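You operate a simulated robot arm through the tools that you are given. There is no shell and no other tool.

You are at the controls of a simulated robot arm. One attempt, no reset.

JOB
Level the stand: free the wheels, centre both bubbles and lock it again.

The check looks at the end state, three seconds after you hand in, the way a careful person would. Anything else that was tipped, shoved, dropped, spilled or broken makes it a failure.

ROBOT AND FRAMES
A 7-joint arm with a two-finger parallel gripper, fixed in place. Base frame: the origin is at the foot of the arm, x ahead of it, y to its left, z up. Units: m, rad, N and s.
With the tool pointing down near the work surface it reaches from about 0.4 to 0.9 m from the base axis. Its first joint turns from -2.496 to 2.496 rad. Payload 3 kg.
Tool frame: the origin (TCP) lies between the finger pads and is the grasp point; the fingertips stand 0.03 m ahead of it; z points along the fingers, y is the line along which they close. The gripper opens to 0.094 m. The fingers are 0.028 m wide and 0.01 m thick; the gripper's body (0.05 by 0.096 m) begins 0.055 m behind the TCP.
Orientation is that of the tool frame in the base frame, as a unit quaternion [w, x, y, z]. With the fingers straight down and closing along the base's y, the tool's x points along the base's -x, its y along +y and its z along -z.

CONTROLS
- The arm moves only by the tool send_rows. Its argument "moves" is a list that holds one entry, the list of rows, each a list of 6 numbers: the shift along the tool's x, y, z in units of 50 mm (1.0 is 50 mm), then the turn, a rotation vector about the tool's x, y, z in units of 6 degrees (1.0 is 6 degrees). In form: [[[tx, ty, tz, ax, ay, az], ...]]. A call has 1 to 20 rows; each row shifts and turns the commanded pose from where the row before left it, along the tool's axes as they then stand. "fingers" is the closure, from 0 (fully open) to 1 (shut), set as the call begins (left out, the last holds). A call with a number of a shift or a turn outside -1 to 1 is refused whole. A row lasts 0.2 s, in which the tool goes at most 0.05 m and 0.15 rad; a call with a longer step from one row to the next is refused whole, and so is a gripper value outside its range. Where a pose cannot be reached the arm comes as near as it can. A force on the tool above 40 N (or 10 N above the force at the start of the call, whichever is more), or a blocked arm, ends the call early, and 0.2 s more pass. Each finger travels about 0.072 m/s and halts on what it meets, pressing with about 27 N; the grip force reading is that of the motor and also rises with nothing between the fingers. The clock runs only during rows and for 0.2 s after the last one: add rows that do not move to give the fingers time. The reply holds the time, the measured pose of the TCP, the force on the tool along the base axes, the opening and the grip force, in the units named above and with some noise, with the torque about the TCP (base axes, N m) and any sound that the robot's microphone picked up, and new pictures: "pictures" is both (left out), scene, wrist or none.
- Cameras (640 x 400 px; columns grow to the right, rows downward): "scene" is fixed at [0.0504, 0.5, 1.6716]; the picture's right is [-0.56, -0.83, 0.00], its down [-0.48, 0.32, -0.81] and it looks along [0.67, -0.46, -0.58] (base axes); focal length 341 px, centre (320, 200). "wrist" rides on the gripper at [0.076, 0.014, -0.102] in the tool frame; the picture's right is [-0.18, 0.98, 0.00], its down [-0.75, -0.14, -0.64] and it looks along [-0.63, -0.12, 0.77] (tool axes); focal length 243 px, centre (320, 200). There is no depth. A picture from a camera that has moved, and an enlarged one, comes with that camera's place and axes in the base frame and with its lens.
- close_up(camera, box): a new picture of the part [left, top, right, bottom] of that camera's present view, enlarged. No time passes.
- close_job(): hands the job in; it is judged then, once.

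Places have to be worked out from the pictures, the camera data and where the tool is seen. Open the gripper and draw the arm clear of the work before you hand the job in, unless the task says otherwise.

The tools are called after "Emit:" as a command line: name --argument value ..., lists and objects as JSON in quotes. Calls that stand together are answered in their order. send_rows: Moves the arm, as the interface text tells. Its arguments: {"type":"object","properties":{"moves":{"type":"array","items":{"type":"array","items":{"type":"array","items":{"type":"number"}}}},"fingers":{"type":"number"},"pictures":{"type":"string","enum":["both","scene","wrist","none"]}},"required":["moves"]} The other tools are called the same way: close_up (camera, box) takes an enlarged picture of a part of a camera's view; close_job () hands the job in.

At the start:

```text
clock: 0.0
tool_pos: [0.548, -0.0452, 1.2559]
ee_rot: [0.001, 0.0, 1.0, -0.001]
wrist_force: [-0.5, 0.3, 1.4]
wrist_torque: [0.01, -0.03, 0.0]
gripper_width: 0.094
gripper_force: 0.0
```

scene: 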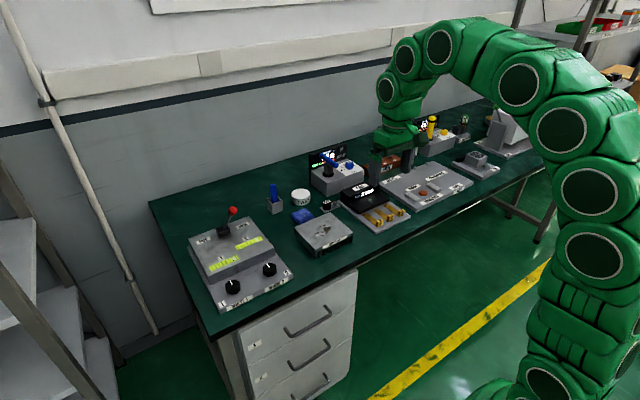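
wrist: 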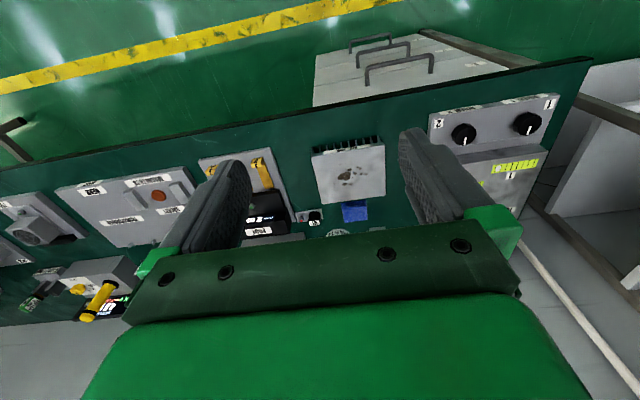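

I see a bench with several devices; the one at the left of the scene, with two knobs, two yellow vials and a red lever, looks like the levelling stand. I take enlarged views first.

Emit:
close_up --camera "scene" --box '[170, 190, 310, 320]'

Emit:
close_up --camera "scene" --box '[260, 100, 540, 270]'

Emit:
close_up --camera "wrist" --box '[420, 80, 580, 220]'

```text
3.08 times, centred on (240, 255) of scene
camera zoom: at [0.0504, 0.5, 1.6716], right [-0.56, -0.83, 0.0], down [-0.48, 0.32, -0.81], along [0.67, -0.46, -0.58], focal length 1048 px, centre (566, 31)
```

zoom: 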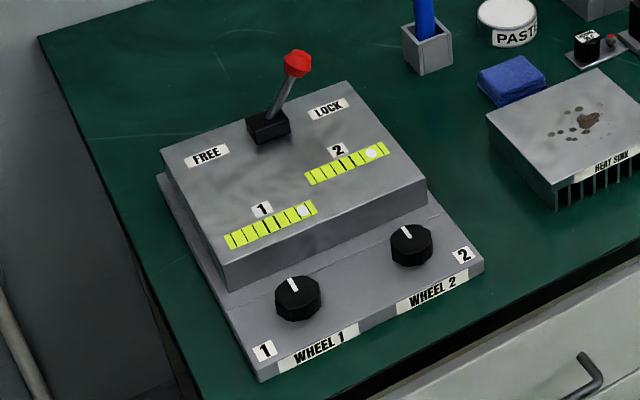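

```text
2.29 times, centred on (400, 185) of scene
camera zoom: at [0.0504, 0.5, 1.6716], right [-0.56, -0.83, 0.0], down [-0.48, 0.32, -0.81], along [0.67, -0.46, -0.58], focal length 779 px, centre (137, 234)
```

zoom: 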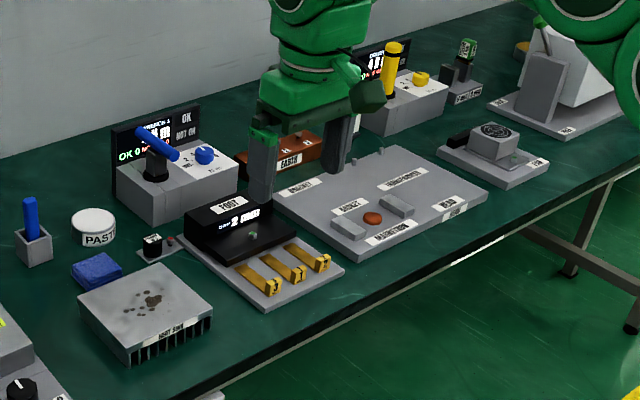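

```text
2.86 times, centred on (500, 150) of wrist
camera zoom: at [0.4725, -0.0304, 1.359], right [0.19, 0.98, 0.0], down [0.75, -0.14, 0.64], along [0.63, -0.12, -0.77], focal length 693 px, centre (-194, 343)
```

zoom: 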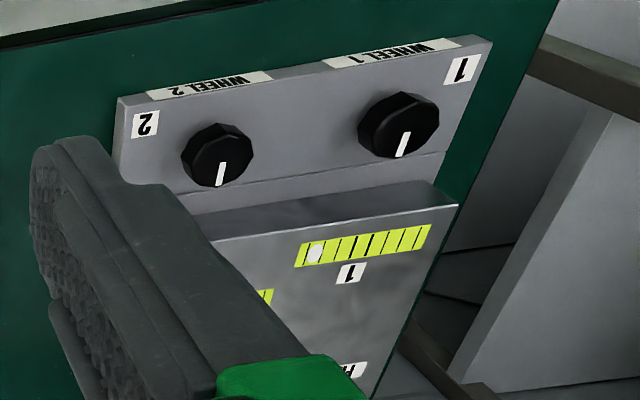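

The stand triangulates to roughly x 0.72–0.98, y 0.15–0.40, with knob tops near (0.739, 0.334, 0.89) and (0.737, 0.215, 0.89) and the red lever tip near (0.963, 0.228, 0.98) leaning to LOCK. I move the arm above and in front of it for a better wrist view.

Emit:
send_rows --moves '[[[-0.1, 0.9, 0.25, 0, 0, 0], [-0.1, 0.9, 0.25, 0, 0, 0], [-0.1, 0.9, 0.25, 0, 0, 0], [-0.1, 0.9, 0.25, 0, 0, 0], [-0.1, 0.9, 0.25, 0, 0, 0], [-0.1, 0.9, 0.25, 0, 0, 0], [-0.1, 0.9, 0.25, 0, 0, 0], [0, 0, 0, 0, 0, 0]]]'

```text
clock: 1.8
tool_pos: [0.5825, 0.2687, 1.1709]
ee_rot: [0.0, 0.002, 1.0, 0.0]
wrist_force: [-0.1, -0.1, 0.2]
wrist_torque: [-0.04, -0.06, -0.02]
gripper_width: 0.0939
gripper_force: 0.1
camera wrist: at [0.5075, 0.2828, 1.274], right [0.19, 0.98, 0.0], down [0.75, -0.14, 0.64], along [0.63, -0.12, -0.77], focal length 243 px, centre (320, 200)
```

scene: 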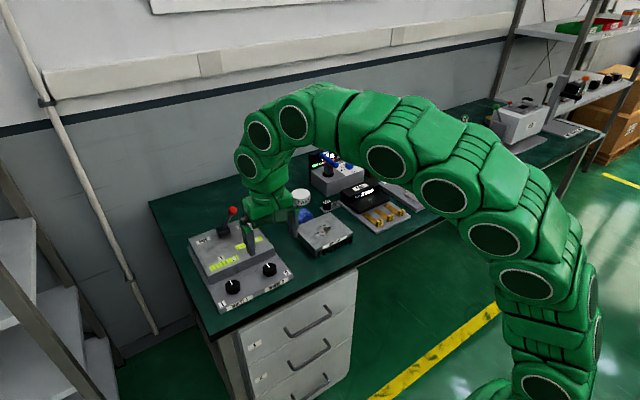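
wrist: 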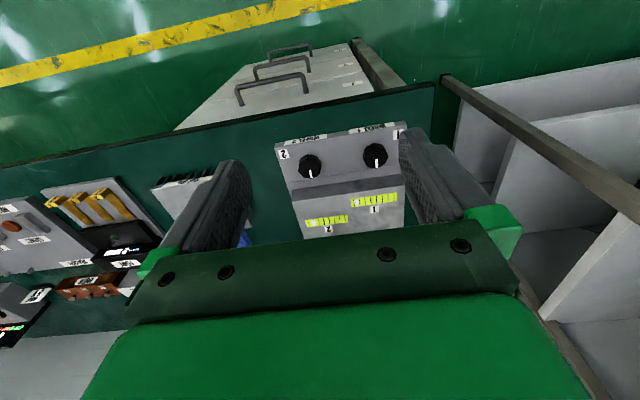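

The stand sits between the fingers in the wrist view. I enlarge it for the vials and dimensions.

Emit:
close_up --camera "wrist" --box '[265, 115, 415, 240]'

Emit:
close_up --camera "scene" --box '[180, 195, 300, 320]'

```text
3.20 times, centred on (340, 178) of wrist
camera zoom: at [0.5075, 0.2828, 1.274], right [0.19, 0.98, 0.0], down [0.75, -0.14, 0.64], along [0.63, -0.12, -0.77], focal length 776 px, centre (256, 272)
```

zoom: 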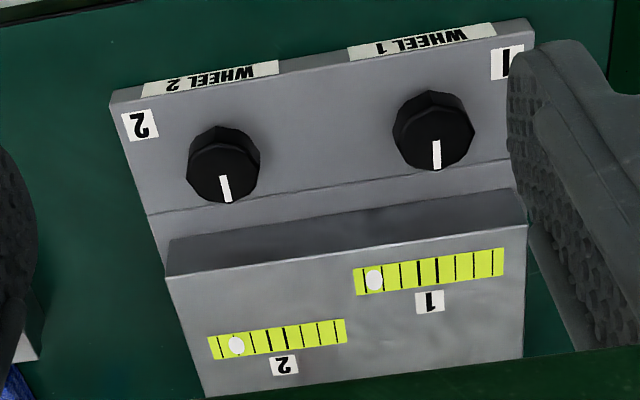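

```text
3.20 times, centred on (240, 258) of scene
camera zoom: at [0.0504, 0.5, 1.6716], right [-0.56, -0.83, 0.0], down [-0.48, 0.32, -0.81], along [0.67, -0.46, -0.58], focal length 1090 px, centre (576, 16)
```

zoom: 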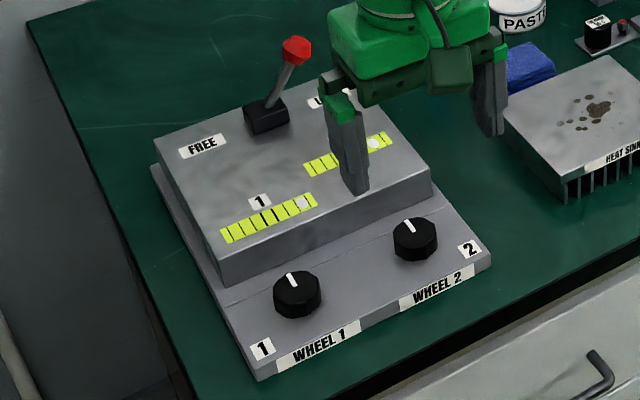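

The deck's front edge is near x 0.79, z 0.916; the knob tops are at about (0.728, 0.336, 0.913) and (0.727, 0.221, 0.913), diameter ~0.042. The lever ball is near (0.938, 0.237, 1.0). I move up and forward, tilting the tool forward 36°, to look at the lever first.

Emit:
send_rows --moves '[[[-0.85, -0.15, -0.15, 0, 0, 0], [-0.85, -0.15, -0.15, 0, 0, 0], [-0.85, -0.15, -0.15, 0, 0, 0], [0, 0, 0, 0, -1, 0], [0, 0, 0, 0, -1, 0], [0, 0, 0, 0, -1, 0], [0, 0, 0, 0, -1, 0], [0, 0, 0, 0, -1, 0], [0, 0, 0, 0, -1, 0], [0, 0, 0, 0, 0, 0]]]'

```text
clock: 4.0
tool_pos: [0.7111, 0.2465, 1.1915]
ee_rot: [0.31, 0.001, 0.951, 0.0]
wrist_force: [-0.1, 0.2, -0.1]
wrist_torque: [0.01, -0.01, 0.02]
gripper_width: 0.0938
gripper_force: 0.1
camera wrist: at [0.5904, 0.2613, 1.23], right [0.15, 0.98, 0.11], down [0.23, -0.14, 0.96], along [0.96, -0.12, -0.25], focal length 243 px, centre (320, 200)
```

scene: 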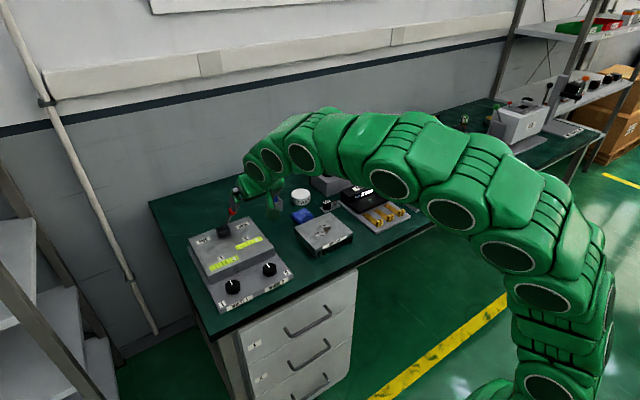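
wrist: 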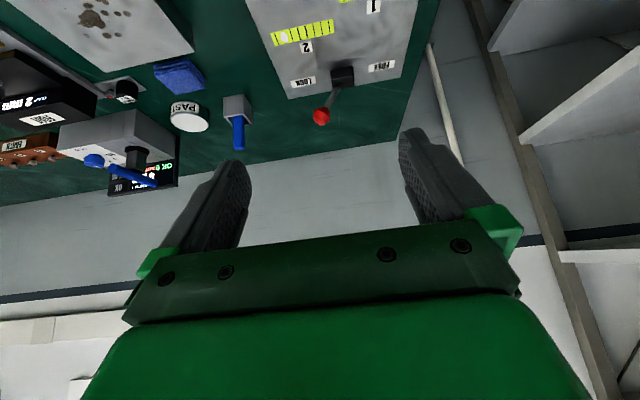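

The two cameras put the lever ball at about (0.949, 0.234, 0.992), pivoting near (0.95, 0.28, 0.925), so FREE should be near y 0.33. I slide above the ball line and advance part way along the fingers, straddling it.

Emit:
send_rows --moves '[[[-0.74, 0, 0, 0, 0, 0], [-0.74, 0, 0, 0, 0, 0], [0, 0, 0.8, 0, 0, 0], [0, 0, 0.8, 0, 0, 0], [0, 0, 0.8, 0, 0, 0], [0, 0, 0.8, 0, 0, 0], [0, 0, 0, 0, 0, 0]]]'

```text
clock: 5.6
tool_pos: [0.8651, 0.2476, 1.1042]
ee_rot: [0.309, 0.001, 0.951, 0.0]
wrist_force: [0.2, 0.1, -0.1]
wrist_torque: [0.0, 0.01, 0.01]
gripper_width: 0.0942
gripper_force: 0.1
camera wrist: at [0.7434, 0.2611, 1.1435], right [0.15, 0.98, 0.11], down [0.23, -0.14, 0.96], along [0.96, -0.12, -0.25], focal length 243 px, centre (320, 200)
```

scene: 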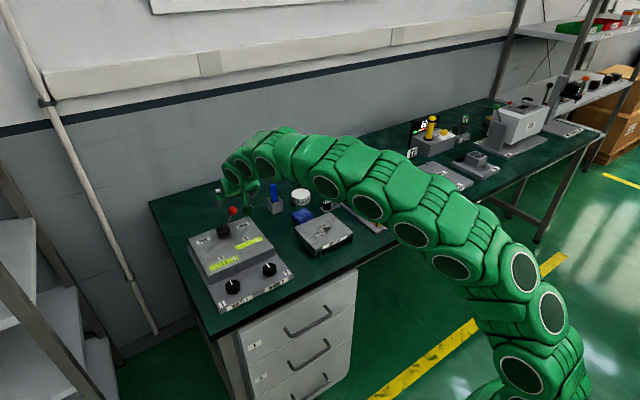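
wrist: 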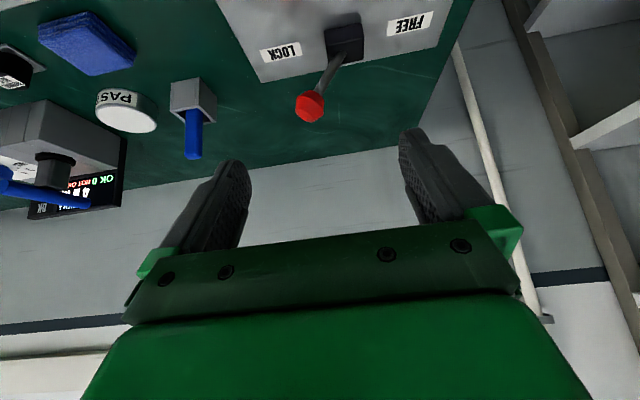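

The ball re-measures at about (0.949, 0.235, 0.995), right on the finger line. I advance the remaining 0.13 m so it sits between the fingers.

Emit:
send_rows --moves '[[[0, 0, 0.7, 0, 0, 0], [0, 0, 0.7, 0, 0, 0], [0, 0, 0.6, 0, 0, 0], [0, 0, 0.6, 0, 0, 0], [0, 0, 0, 0, 0, 0]]]'

```text
clock: 6.8
tool_pos: [0.9414, 0.2463, 1.0017]
ee_rot: [0.309, 0.002, 0.951, 0.0]
wrist_force: [-0.1, -0.1, -0.1]
wrist_torque: [-0.02, 0.0, -0.04]
gripper_width: 0.0939
gripper_force: 0.1
camera wrist: at [0.8199, 0.2605, 1.0402], right [0.15, 0.98, 0.11], down [0.23, -0.14, 0.96], along [0.96, -0.12, -0.25], focal length 243 px, centre (320, 200)
```

scene: 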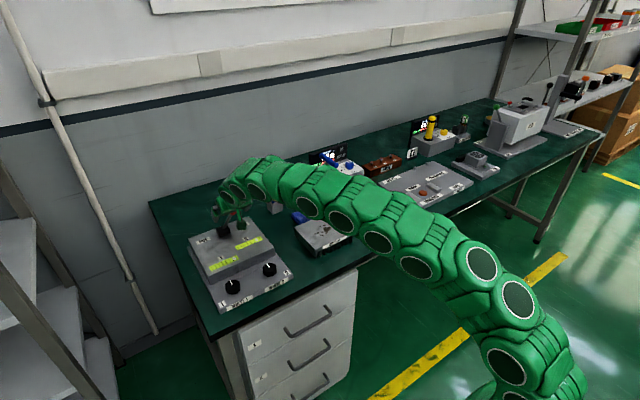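
wrist: 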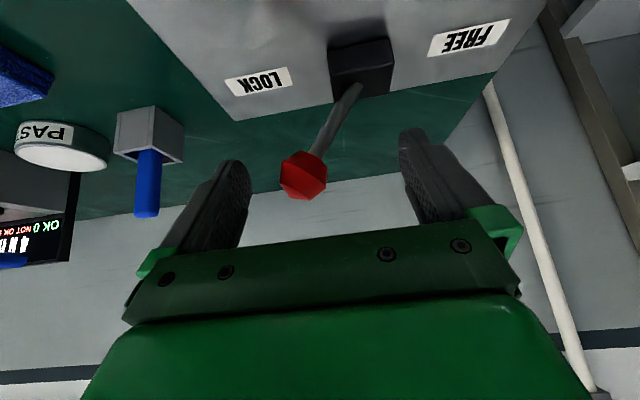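

The ball is centred in x between the open fingers (about 13 mm ahead of the TCP). I push slowly toward +y (FREE) with the -y finger.

Emit:
send_rows --moves '[[[0, 0.25, 0, 0, 0, 0], [0, 0.25, 0, 0, 0, 0], [0, 0.25, 0, 0, 0, 0], [0, 0.25, 0, 0, 0, 0], [0, 0.25, 0, 0, 0, 0], [0, 0.25, 0, 0, 0, 0], [0, 0.25, 0, 0, 0, 0], [0, 0.25, 0, 0, 0, 0], [0, 0, 0, 0, 0, 0]]]'

```text
clock: 8.8
tool_pos: [0.9413, 0.3483, 0.9987]
ee_rot: [0.309, 0.001, 0.951, 0.0]
wrist_force: [0.1, 0.6, -0.5]
wrist_torque: [-0.01, 0.02, -0.01]
gripper_width: 0.0941
gripper_force: 0.1
camera wrist: at [0.8205, 0.3616, 1.0371], right [0.15, 0.98, 0.11], down [0.23, -0.14, 0.96], along [0.96, -0.12, -0.25], focal length 243 px, centre (320, 200)
```

scene: 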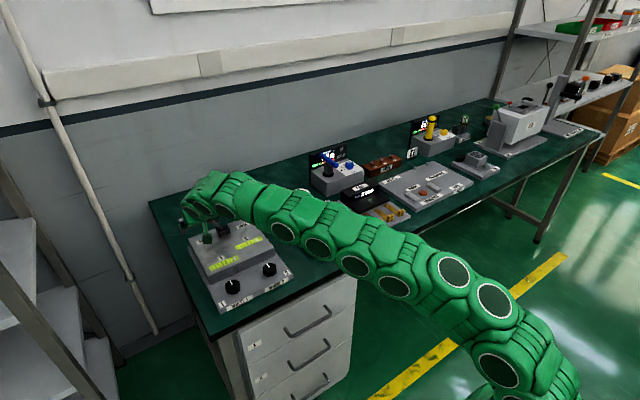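
wrist: 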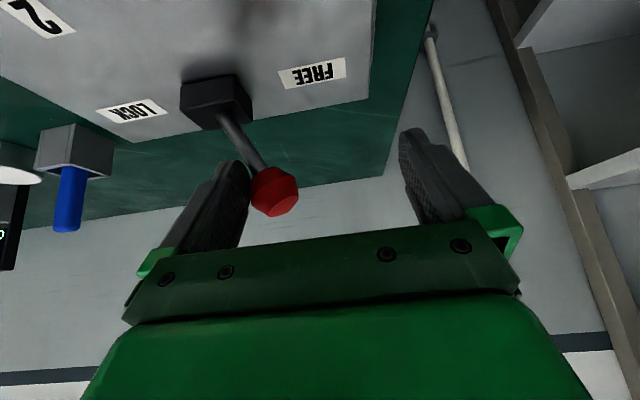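

The lever has passed over centre with little force (~0.6 N); the ball is at about y 0.31. I continue in small steps until it meets its stop.

Emit:
send_rows --moves '[[[0, 0.1, 0, 0, 0, 0], [0, 0.1, 0, 0, 0, 0], [0, 0.1, 0, 0, 0, 0], [0, 0, 0, 0, 0, 0]]]'

Emit:
send_rows --moves '[[[0, 0.1, 0, 0, 0, 0], [0, 0.1, 0, 0, 0, 0], [0, 0, 0, 0, 0, 0]]]'

```text
clock: 9.9
tool_pos: [0.9445, 0.3559, 0.9999]
ee_rot: [0.309, 0.004, 0.951, -0.003]
wrist_force: [-1.7, -6.4, 0.6]
wrist_torque: [-0.1, 0.1, -0.15]
gripper_width: 0.094
gripper_force: 0.1
stopped in row 4: the force on the tool passed its limit at 42 N (the readings are from after the stop); the commanded pose is now the measured one
camera wrist: at [0.8231, 0.371, 1.039], right [0.16, 0.98, 0.11], down [0.23, -0.14, 0.96], along [0.96, -0.13, -0.25], focal length 243 px, centre (320, 200)
```

scene: 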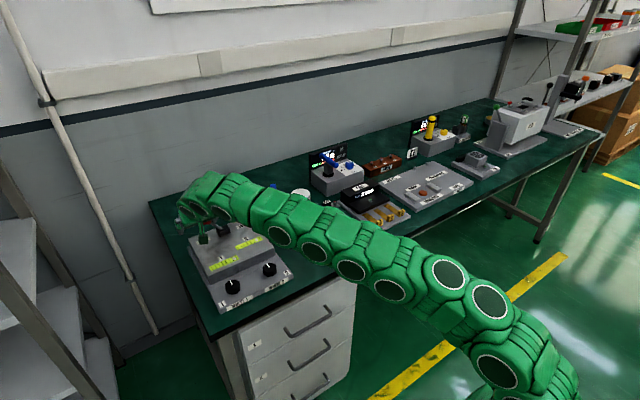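
wrist: 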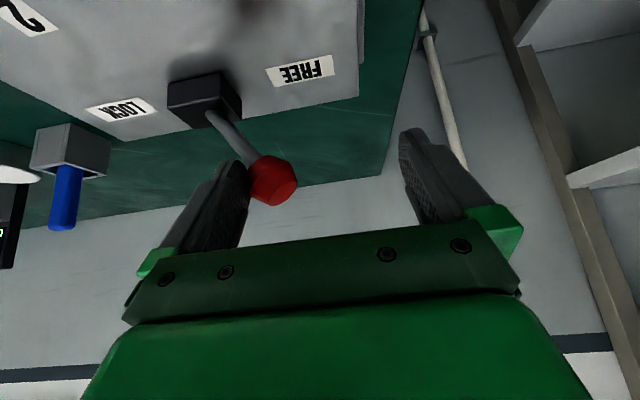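

```text
clock: 10.4
tool_pos: [0.9467, 0.3566, 0.998]
ee_rot: [0.309, 0.007, 0.951, -0.007]
wrist_force: [-2.6, -6.3, 5.1]
wrist_torque: [-0.36, -0.01, -0.18]
gripper_width: 0.0939
gripper_force: 0.1
stopped in row 2: the force on the tool passed its limit at 47 N (the readings are from after the stop); the commanded pose is now the measured one
camera wrist: at [0.8253, 0.372, 1.0384], right [0.17, 0.98, 0.1], down [0.23, -0.14, 0.96], along [0.96, -0.14, -0.25], focal length 243 px, centre (320, 200)
```

scene: 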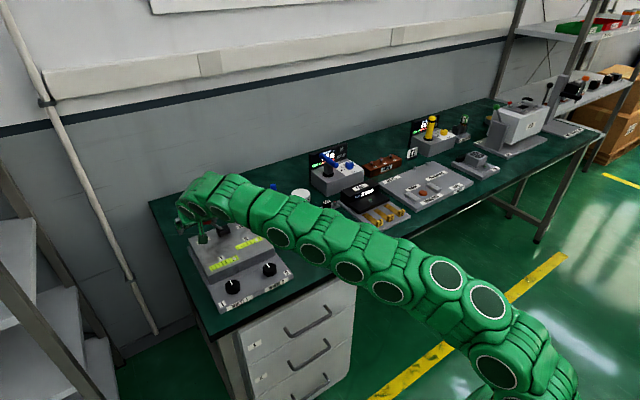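
wrist: 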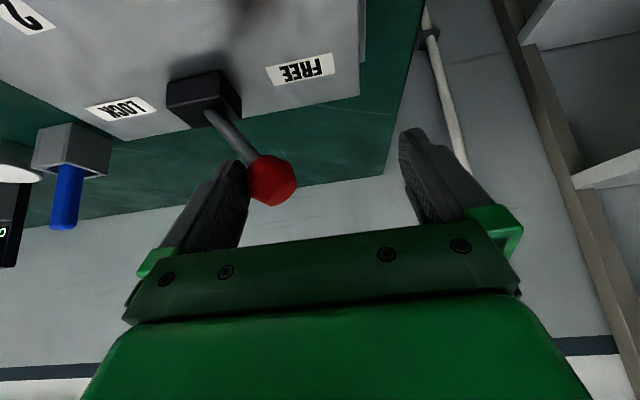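

The lever met its FREE stop (force limit reached), so it is fully over. I back off in -y to recentre around it, then withdraw along the fingers.

Emit:
send_rows --moves '[[[0, -0.3, 0, 0, 0, 0], [0, -0.3, 0, 0, 0, 0], [0, 0, -0.8, 0, 0, 0], [0, 0, -0.9, 0, 0, 0], [0, 0, -0.9, 0, 0, 0], [0, 0, -0.9, 0, 0, 0], [0, 0, -0.9, 0, 0, 0], [0, 0, 0, 0, 0, 0]]]'

```text
clock: 12.2
tool_pos: [0.8156, 0.3305, 1.1783]
ee_rot: [0.308, 0.007, 0.952, -0.006]
wrist_force: [-0.1, 0.0, 0.6]
wrist_torque: [0.02, 0.0, 0.0]
gripper_width: 0.0938
gripper_force: 0.0
camera wrist: at [0.695, 0.3465, 1.2167], right [0.17, 0.98, 0.1], down [0.23, -0.14, 0.96], along [0.96, -0.14, -0.25], focal length 243 px, centre (320, 200)
```

scene: 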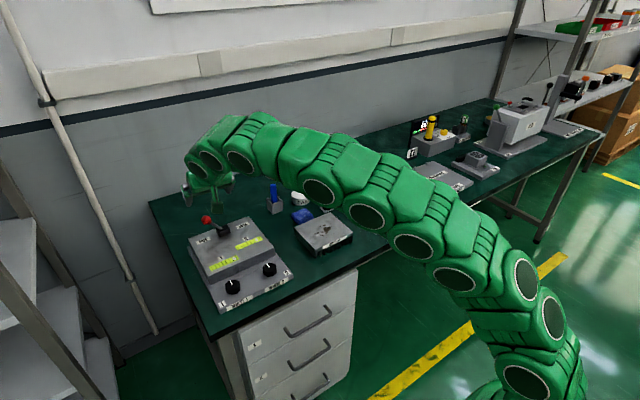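
wrist: 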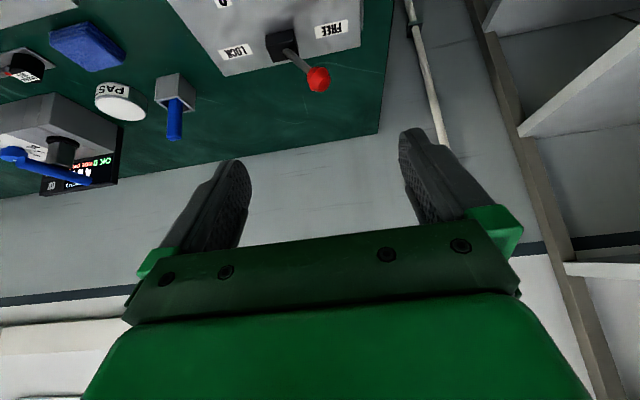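

Lever stands at FREE. I now straighten the tool to vertical and move above the knobs for a close look at the wheels and vials.

Emit:
send_rows --moves '[[[0.5, 0, -0.3, 0, 1, 0], [0.5, 0, -0.3, 0, 1, 0], [0.5, 0, 0, 0, 1, 0], [0.5, 0, 0, 0, 1, 0], [0.5, 0, 0, 0, 1, 0], [0.5, 0, 0, 0, 0.95, 0], [0.5, 0, 0.3, 0, 0, 0], [0, 0, 0, 0, 0, 0]]]'

Emit:
close_up --camera "scene" --box '[180, 195, 300, 320]'

```text
clock: 14.0
tool_pos: [0.6366, 0.3315, 1.1336]
ee_rot: [0.0, 0.008, 1.0, -0.003]
wrist_force: [0.2, -0.4, -0.7]
wrist_torque: [0.01, 0.01, 0.03]
gripper_width: 0.094
gripper_force: 0.0
camera wrist: at [0.5615, 0.3478, 1.2374], right [0.2, 0.98, -0.01], down [0.75, -0.15, 0.64], along [0.63, -0.13, -0.76], focal length 243 px, centre (320, 200)
```

scene: 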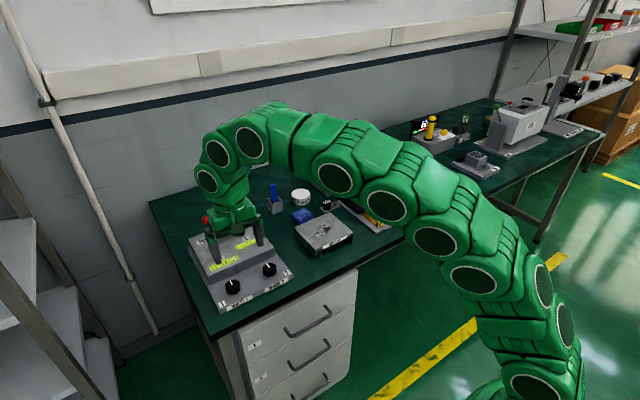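
wrist: 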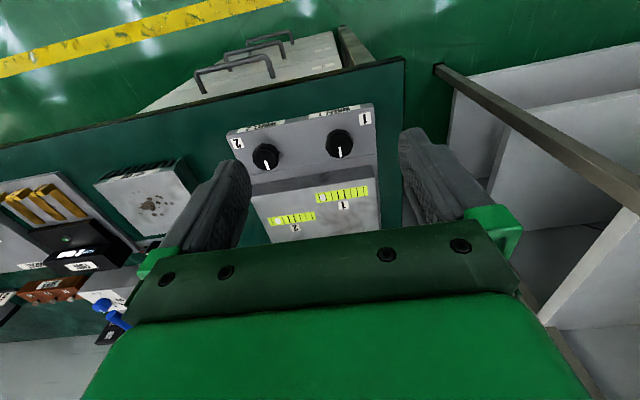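

```text
3.20 times, centred on (240, 258) of scene
camera zoom: at [0.0504, 0.5, 1.6716], right [-0.56, -0.83, 0.0], down [-0.48, 0.32, -0.81], along [0.67, -0.46, -0.58], focal length 1090 px, centre (576, 16)
```

zoom: 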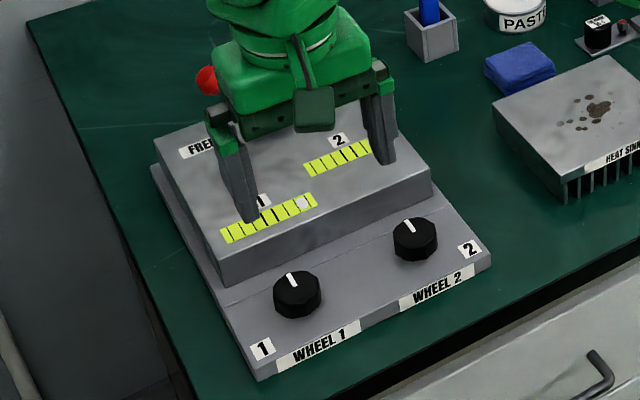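

Bubbles are unchanged, both toward the -y end. I take a close wrist view to fix the knob positions.

Emit:
close_up --camera "wrist" --box '[220, 90, 390, 240]'

```text
2.67 times, centred on (305, 165) of wrist
camera zoom: at [0.5615, 0.3478, 1.2374], right [0.2, 0.98, -0.01], down [0.75, -0.15, 0.64], along [0.63, -0.13, -0.76], focal length 647 px, centre (360, 293)
```

zoom: 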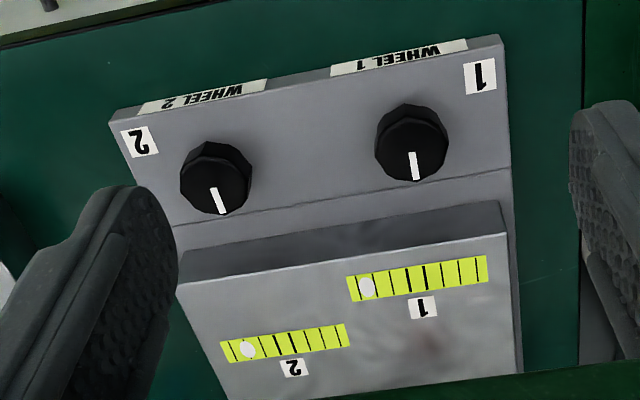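

Knob 1's top projects to about (0.735, 0.34, 0.91). I move to just above it (TCP z ≈ 0.99, fingertips clear of the deck), correcting the small yaw error, and look again.

Emit:
send_rows --moves '[[[0, 0, 0, -0.057, 0, -0.153], [-0.5, 0.05, 0.7, 0, 0, 0], [-0.5, 0.05, 0.7, 0, 0, 0], [-0.5, 0.03, 0.7, 0, 0, 0], [-0.5, 0, 0.7, 0, 0, 0], [0, 0, 0, 0, 0, 0]]]'

Emit:
close_up --camera "scene" --box '[180, 195, 300, 320]'

```text
clock: 15.4
tool_pos: [0.7374, 0.3407, 0.9927]
ee_rot: [0.002, 0.001, 1.0, -0.001]
wrist_force: [0.3, 0.4, 0.9]
wrist_torque: [0.0, -0.02, 0.02]
gripper_width: 0.094
gripper_force: 0.1
camera wrist: at [0.6614, 0.3538, 1.0965], right [0.19, 0.98, 0.0], down [0.75, -0.14, 0.64], along [0.63, -0.12, -0.76], focal length 243 px, centre (320, 200)
```

scene: 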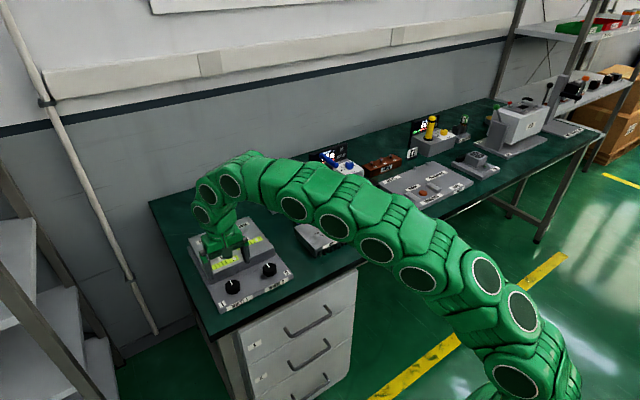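
wrist: 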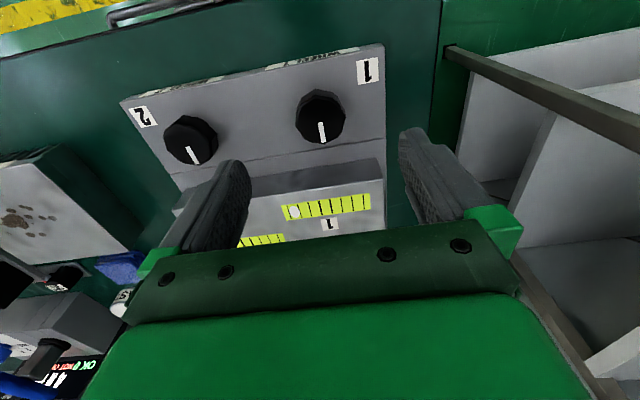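

```text
3.20 times, centred on (240, 258) of scene
camera zoom: at [0.0504, 0.5, 1.6716], right [-0.56, -0.83, 0.0], down [-0.48, 0.32, -0.81], along [0.67, -0.46, -0.58], focal length 1090 px, centre (576, 16)
```

zoom: 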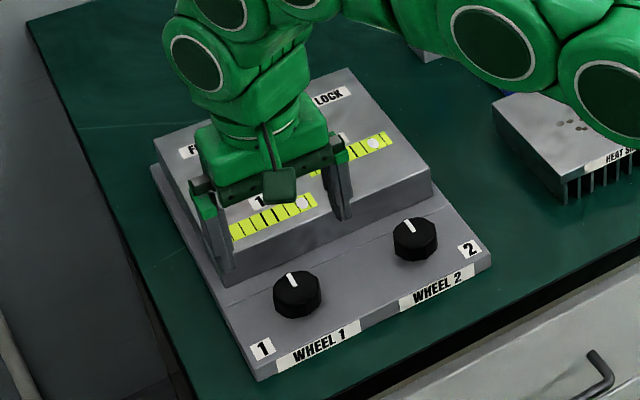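

Emit:
close_up --camera "wrist" --box '[260, 60, 400, 160]'

```text
4.00 times, centred on (330, 110) of wrist
camera zoom: at [0.6614, 0.3538, 1.0965], right [0.19, 0.98, 0.0], down [0.75, -0.14, 0.64], along [0.63, -0.12, -0.76], focal length 970 px, centre (280, 560)
```

zoom: 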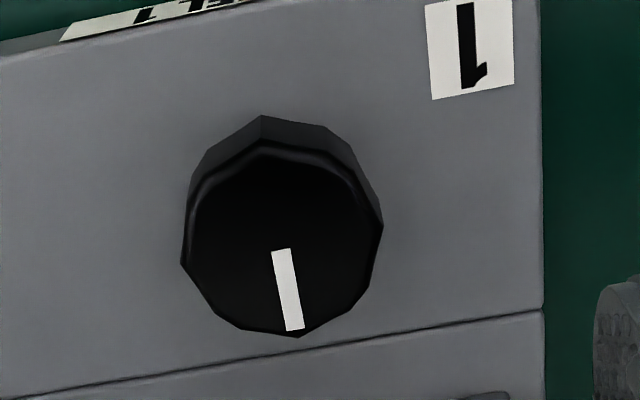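

Knob 1's top centre is confirmed at (0.736, 0.340, 0.91), diameter ~0.040, height ~0.017–0.02. I part-close the fingers to ~0.06 and descend so the tips bracket the knob.

Emit:
send_rows --fingers 0.36 --moves '[[[0.03, -0.015, 0.2, 0, 0, 0], [0, 0, 0.3, 0, 0, 0], [0, 0, 0.3, 0, 0, 0], [0, 0, 0.2, 0, 0, 0], [0, 0, 0.2, 0, 0, 0], [0, 0, 0, 0, 0, 0]]]'

Emit:
close_up --camera "wrist" --box '[220, 100, 420, 230]'

```text
clock: 16.8
tool_pos: [0.736, 0.3399, 0.9361]
ee_rot: [0.002, 0.0, 1.0, 0.0]
wrist_force: [-0.2, 0.2, 0.0]
wrist_torque: [-0.01, -0.02, -0.03]
gripper_width: 0.06
gripper_force: 0.0
camera wrist: at [0.66, 0.3526, 1.0393], right [0.18, 0.98, 0.0], down [0.75, -0.14, 0.64], along [0.63, -0.12, -0.76], focal length 243 px, centre (320, 200)
```

scene: 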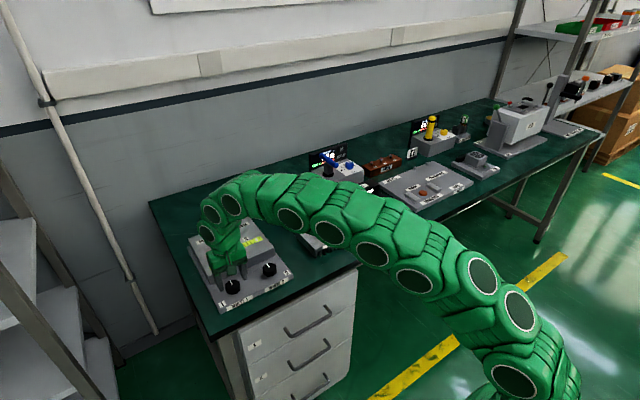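
wrist: 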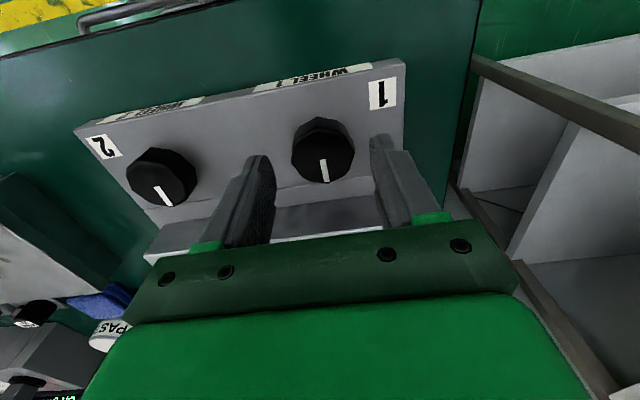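

```text
3.08 times, centred on (320, 165) of wrist
camera zoom: at [0.66, 0.3526, 1.0393], right [0.18, 0.98, 0.0], down [0.75, -0.14, 0.64], along [0.63, -0.12, -0.76], focal length 746 px, centre (320, 308)
```

zoom: 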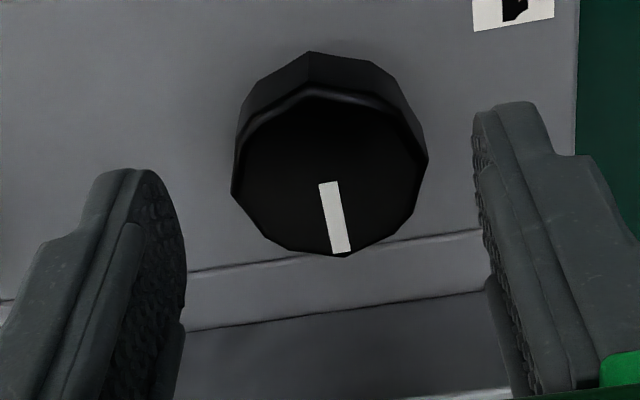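

The knob top seems slightly lower than judged (about z 0.90), well centred between the fingers. I descend 15 mm more and shift 2 mm forward, then look.

Emit:
send_rows --moves '[[[-0.04, 0, 0.1, 0, 0, 0], [0, 0, 0.1, 0, 0, 0], [0, 0, 0.1, 0, 0, 0], [0, 0, 0, 0, 0, 0]]]' --pictures "none"

Emit:
close_up --camera "wrist" --box '[220, 100, 420, 230]'

Emit:
close_up --camera "scene" --box '[180, 195, 300, 320]'

```text
clock: 17.8
tool_pos: [0.7374, 0.3378, 0.9199]
ee_rot: [0.002, 0.001, 1.0, 0.0]
wrist_force: [-0.1, -0.4, -0.3]
wrist_torque: [-0.01, -0.02, -0.04]
gripper_width: 0.0603
gripper_force: 0.0
```

```text
3.08 times, centred on (320, 165) of wrist
camera zoom: at [0.6624, 0.3524, 1.0233], right [0.18, 0.98, 0.0], down [0.75, -0.14, 0.64], along [0.63, -0.12, -0.76], focal length 746 px, centre (320, 308)
```

zoom: 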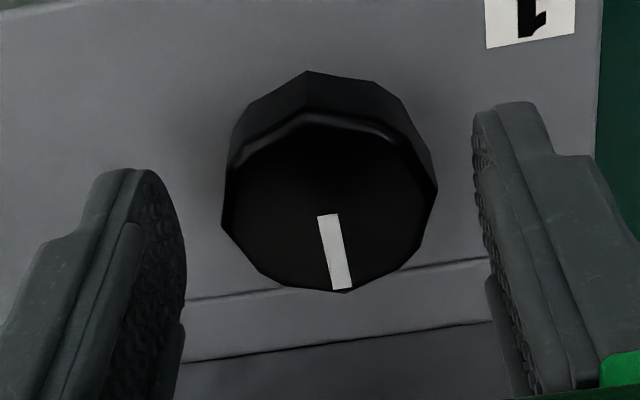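

```text
3.20 times, centred on (240, 258) of scene
camera zoom: at [0.0504, 0.5, 1.6716], right [-0.56, -0.83, 0.0], down [-0.48, 0.32, -0.81], along [0.67, -0.46, -0.58], focal length 1090 px, centre (576, 16)
```

zoom: 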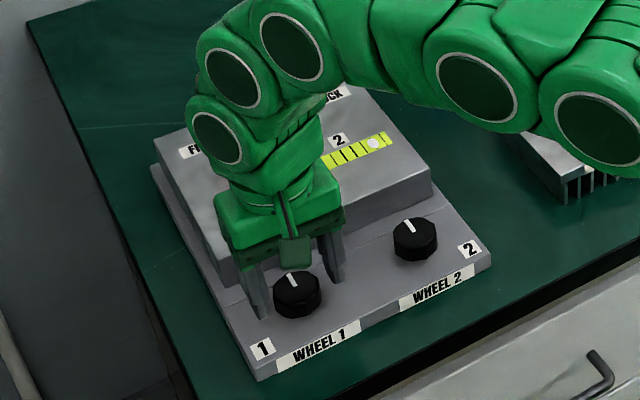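

Tips overlap the knob by ~9 mm and are about 1 cm above the plate. I lower 6 mm more and close on the knob.

Emit:
send_rows --moves '[[[0, 0, 0.06, 0, 0, 0], [0, 0, 0.06, 0, 0, 0], [0, 0, 0, 0, 0, 0]]]' --pictures "none"

Emit:
send_rows --fingers 0.75 --moves '[[[0, 0, 0, 0, 0, 0], [0, 0, 0, 0, 0, 0], [0, 0, 0, 0, 0, 0], [0, 0, 0, 0, 0, 0]]]'

```text
clock: 18.6
tool_pos: [0.7379, 0.3394, 0.9133]
ee_rot: [0.001, 0.001, 1.0, 0.0]
wrist_force: [-0.1, -0.2, -0.3]
wrist_torque: [0.0, -0.06, 0.03]
gripper_width: 0.0601
gripper_force: 0.1
```

```text
clock: 19.6
tool_pos: [0.7387, 0.3403, 0.9139]
ee_rot: [0.002, 0.001, 1.0, 0.0]
wrist_force: [4.7, 14.3, -4.9]
wrist_torque: [0.84, -0.38, 0.03]
gripper_width: 0.0412
gripper_force: 45.0
camera wrist: at [0.6624, 0.3533, 1.0171], right [0.18, 0.98, 0.0], down [0.75, -0.14, 0.64], along [0.63, -0.12, -0.76], focal length 243 px, centre (320, 200)
```

scene: 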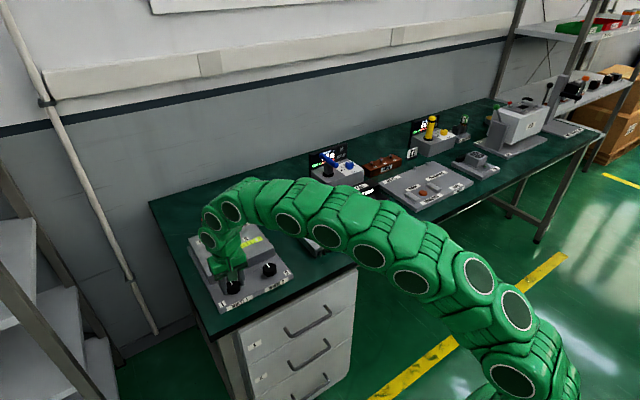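
wrist: 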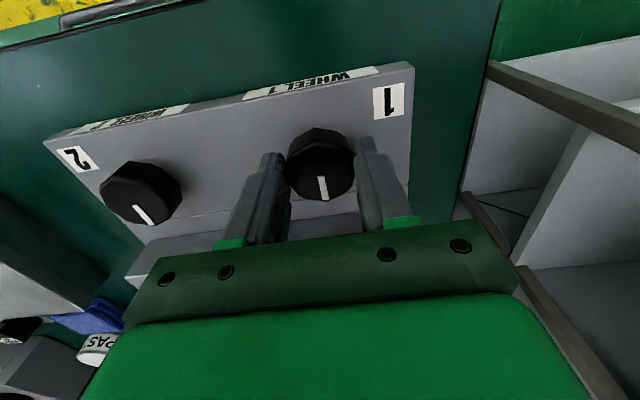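

Gripped at width 0.041 with a 14 N side load, so I relieve it by shifting ~2 mm in +y, then turn the wheel a trial +18° (about tool z) to see the response.

Emit:
send_rows --moves '[[[-0.02, 0.04, 0, 0, 0, 0], [0, 0, 0, 0, 0, 0]]]' --pictures "none"

Emit:
send_rows --moves '[[[0, 0, 0, 0, 0, 0.6], [0, 0, 0, 0, 0, 0.6], [0, 0, 0, 0, 0, 0.6], [0, 0, 0, 0, 0, 0.6], [0, 0, 0, 0, 0, 0.6], [0, 0, 0, 0, 0, 0]]]'

Emit:
close_up --camera "scene" --box '[180, 195, 300, 320]'

```text
clock: 20.2
tool_pos: [0.7385, 0.3397, 0.9129]
ee_rot: [0.0, 0.0, 1.0, -0.002]
wrist_force: [-21.6, -12.0, 12.6]
wrist_torque: [-0.08, 1.33, -0.02]
gripper_width: 0.0417
gripper_force: 45.2
```

```text
clock: 21.6
tool_pos: [0.7387, 0.3399, 0.9138]
ee_rot: [0.001, 0.157, 0.988, -0.001]
wrist_force: [-25.8, -29.1, 1.4]
wrist_torque: [-0.51, 0.77, -0.08]
gripper_width: 0.0415
gripper_force: 44.8
camera wrist: at [0.6718, 0.3769, 1.0171], right [0.48, 0.88, 0.0], down [0.67, -0.37, 0.64], along [0.56, -0.31, -0.76], focal length 243 px, centre (320, 200)
```

scene: 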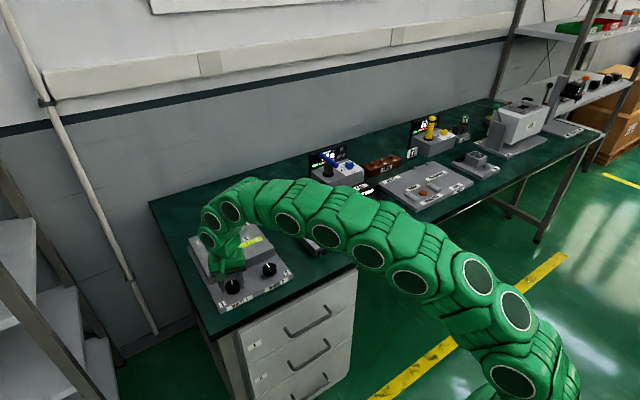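
wrist: 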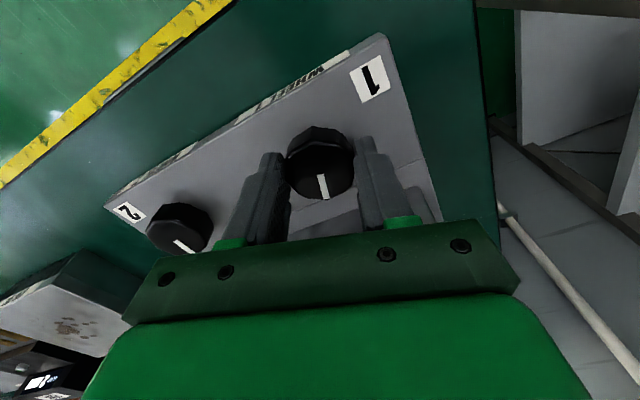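

```text
3.20 times, centred on (240, 258) of scene
camera zoom: at [0.0504, 0.5, 1.6716], right [-0.56, -0.83, 0.0], down [-0.48, 0.32, -0.81], along [0.67, -0.46, -0.58], focal length 1090 px, centre (576, 16)
```

zoom: 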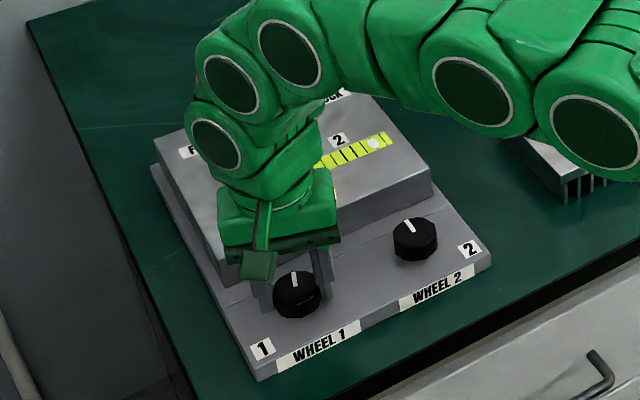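

The wheel turned with the gripper (pointer moved in both views). I release, lift 8 cm and look at the bubbles in the scene camera.

Emit:
send_rows --fingers 0.3 --moves '[[[0.005, -0.03, 0, 0, 0, 0], [0, 0, 0, 0, 0, 0], [0, 0, -0.4, 0, 0, 0], [0, 0, -0.6, 0, 0, 0], [0, 0, -0.6, 0, 0, 0], [0, 0, 0, 0, 0, 0]]]' --pictures "wrist"

Emit:
close_up --camera "scene" --box '[180, 195, 300, 320]'

```text
clock: 23.0
tool_pos: [0.7385, 0.3391, 0.9948]
ee_rot: [0.002, 0.157, 0.988, 0.0]
wrist_force: [-0.1, -0.7, -0.1]
wrist_torque: [0.01, 0.01, 0.01]
gripper_width: 0.0658
gripper_force: 0.1
camera wrist: at [0.6711, 0.3767, 1.0985], right [0.48, 0.88, 0.0], down [0.67, -0.37, 0.64], along [0.57, -0.31, -0.76], focal length 243 px, centre (320, 200)
```

wrist: 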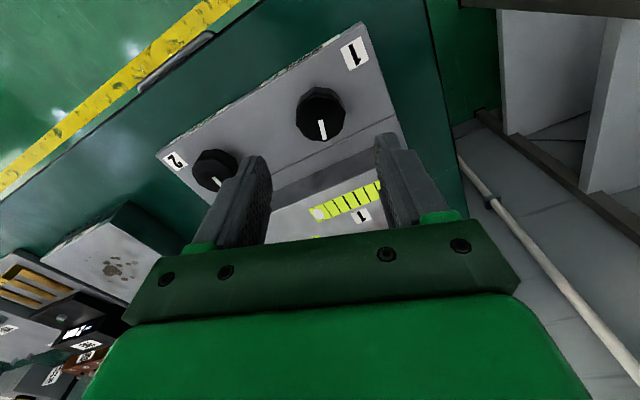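

```text
3.20 times, centred on (240, 258) of scene
camera zoom: at [0.0504, 0.5, 1.6716], right [-0.56, -0.83, 0.0], down [-0.48, 0.32, -0.81], along [0.67, -0.46, -0.58], focal length 1090 px, centre (576, 16)
```

zoom: 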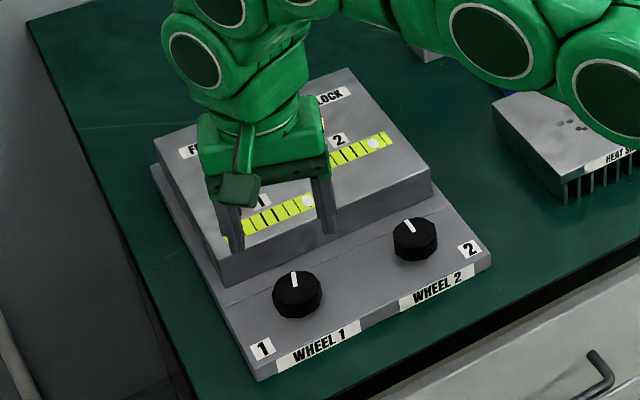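

Emit:
close_up --camera "wrist" --box '[290, 165, 410, 240]'

Emit:
close_up --camera "scene" --box '[215, 225, 275, 280]'

```text
5.33 times, centred on (350, 202) of wrist
camera zoom: at [0.6711, 0.3767, 1.0985], right [0.48, 0.88, 0.0], down [0.67, -0.37, 0.64], along [0.57, -0.31, -0.76], focal length 1294 px, centre (160, 187)
```

zoom: 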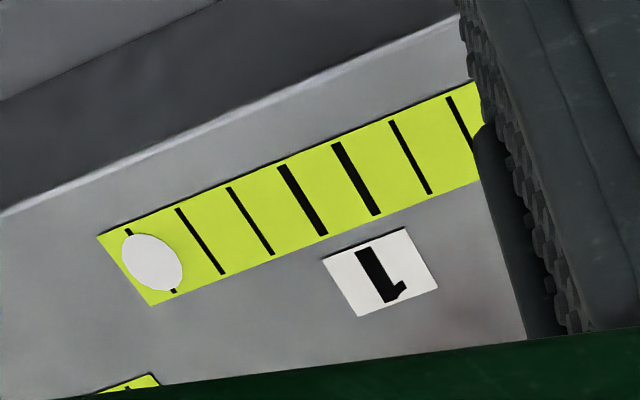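

```text
7.27 times, centred on (245, 252) of scene
camera zoom: at [0.0504, 0.5, 1.6716], right [-0.56, -0.83, 0.0], down [-0.48, 0.32, -0.81], along [0.67, -0.46, -0.58], focal length 2478 px, centre (866, -182)
```

zoom: 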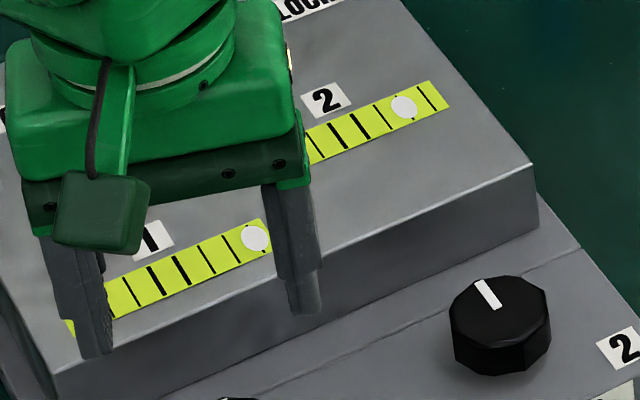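

The thick tick pair marks the centre; bubble 1 went from −3.1 to −3.45 ticks (wrong way), while bubble 2 stayed near −2.5, so no visible coupling. I pre-turn the empty gripper +42°, descend and regrip, to then turn wheel 1 the negative way.

Emit:
send_rows --moves '[[[0, 0, 0, 0, 0, 1], [0, 0, 0, 0, 0, 1], [0, 0, 0, 0, 0, 1], [0, 0, 0, 0, 0, 1], [0, 0, 0, 0, 0, 1], [0, 0, 0, 0, 0, 1], [0, 0, 0, 0, 0, 1], [0, 0, 0.6, 0, 0, 0], [0, 0, 0.5, 0, 0, 0], [0, 0, 0.3, 0, 0, 0], [0, 0, 0.2, 0, 0, 0], [0, 0, 0, 0, 0, 0]]]'

Emit:
close_up --camera "wrist" --box '[220, 100, 420, 230]'

```text
clock: 25.6
tool_pos: [0.7392, 0.3408, 0.911]
ee_rot: [0.002, 0.501, 0.866, 0.0]
wrist_force: [-0.4, 0.2, -0.1]
wrist_torque: [0.0, -0.01, 0.04]
gripper_width: 0.0658
gripper_force: 0.1
camera wrist: at [0.7139, 0.4117, 1.0152], right [0.94, 0.33, 0.0], down [0.25, -0.72, 0.64], along [0.21, -0.61, -0.77], focal length 243 px, centre (320, 200)
```

scene: 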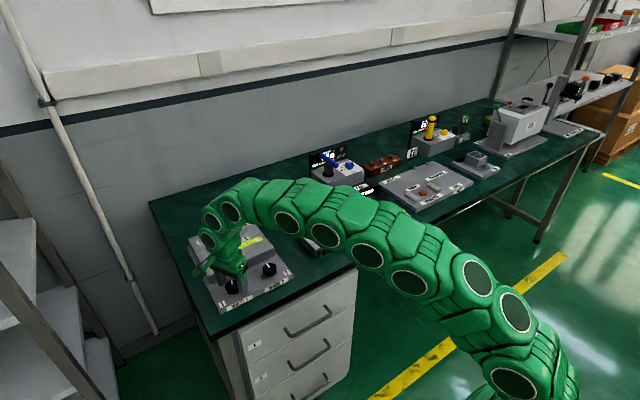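
wrist: 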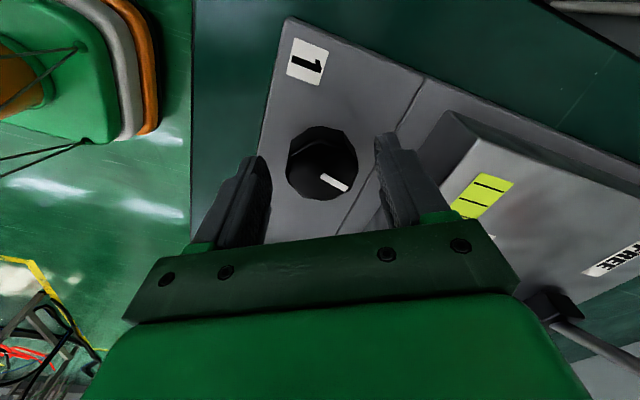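

```text
3.08 times, centred on (320, 165) of wrist
camera zoom: at [0.7139, 0.4117, 1.0152], right [0.94, 0.33, 0.0], down [0.25, -0.72, 0.64], along [0.21, -0.61, -0.77], focal length 746 px, centre (320, 308)
```

zoom: 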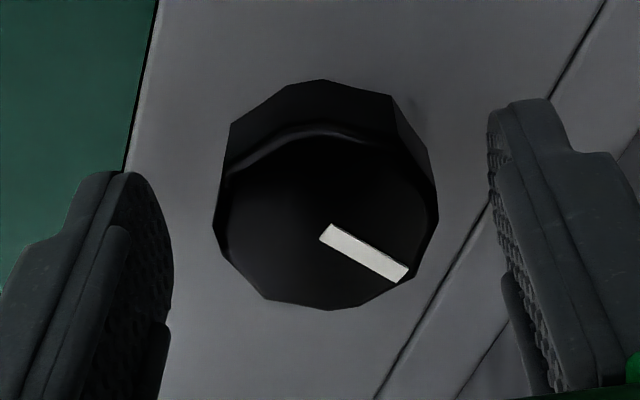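

Well centred. I close on the knob and check the side load.

Emit:
send_rows --fingers 0.75 --moves '[[[0, 0, 0, 0, 0, 0], [0, 0, 0, 0, 0, 0], [0, 0, 0, 0, 0, 0]]]' --pictures "none"

```text
clock: 26.4
tool_pos: [0.7394, 0.3391, 0.9128]
ee_rot: [0.002, 0.5, 0.866, 0.001]
wrist_force: [26.2, 13.8, -8.7]
wrist_torque: [0.1, -0.2, 0.03]
gripper_width: 0.0414
gripper_force: 44.9
```

A 30 N load along the closing line shows the knob is ~1.3 mm further along +tool y; I shift by that and then turn −120°.

Emit:
send_rows --moves '[[[0, 0.025, 0, 0, 0, 0], [0, 0, 0, 0, 0, 0]]]' --pictures "none"

Emit:
send_rows --moves '[[[0, 0, 0, 0, 0, -1], [0, 0, 0, 0, 0, -1], [0, 0, 0, 0, 0, -1], [0, 0, 0, 0, 0, -1], [0, 0, 0, 0, 0, -1], [0, 0, 0, 0, 0, 0]]]' --pictures "none"

```text
clock: 27.0
tool_pos: [0.7397, 0.3378, 0.9123]
ee_rot: [0.002, 0.501, 0.865, 0.0]
wrist_force: [19.5, 9.0, -11.1]
wrist_torque: [-0.05, 0.03, -0.02]
gripper_width: 0.0414
gripper_force: 44.8
```

```text
clock: 28.4
tool_pos: [0.7395, 0.3399, 0.9126]
ee_rot: [0.001, 0.26, 0.966, -0.002]
wrist_force: [5.3, -6.6, -21.4]
wrist_torque: [-0.05, -0.23, 0.04]
gripper_width: 0.0412
gripper_force: 44.6
```

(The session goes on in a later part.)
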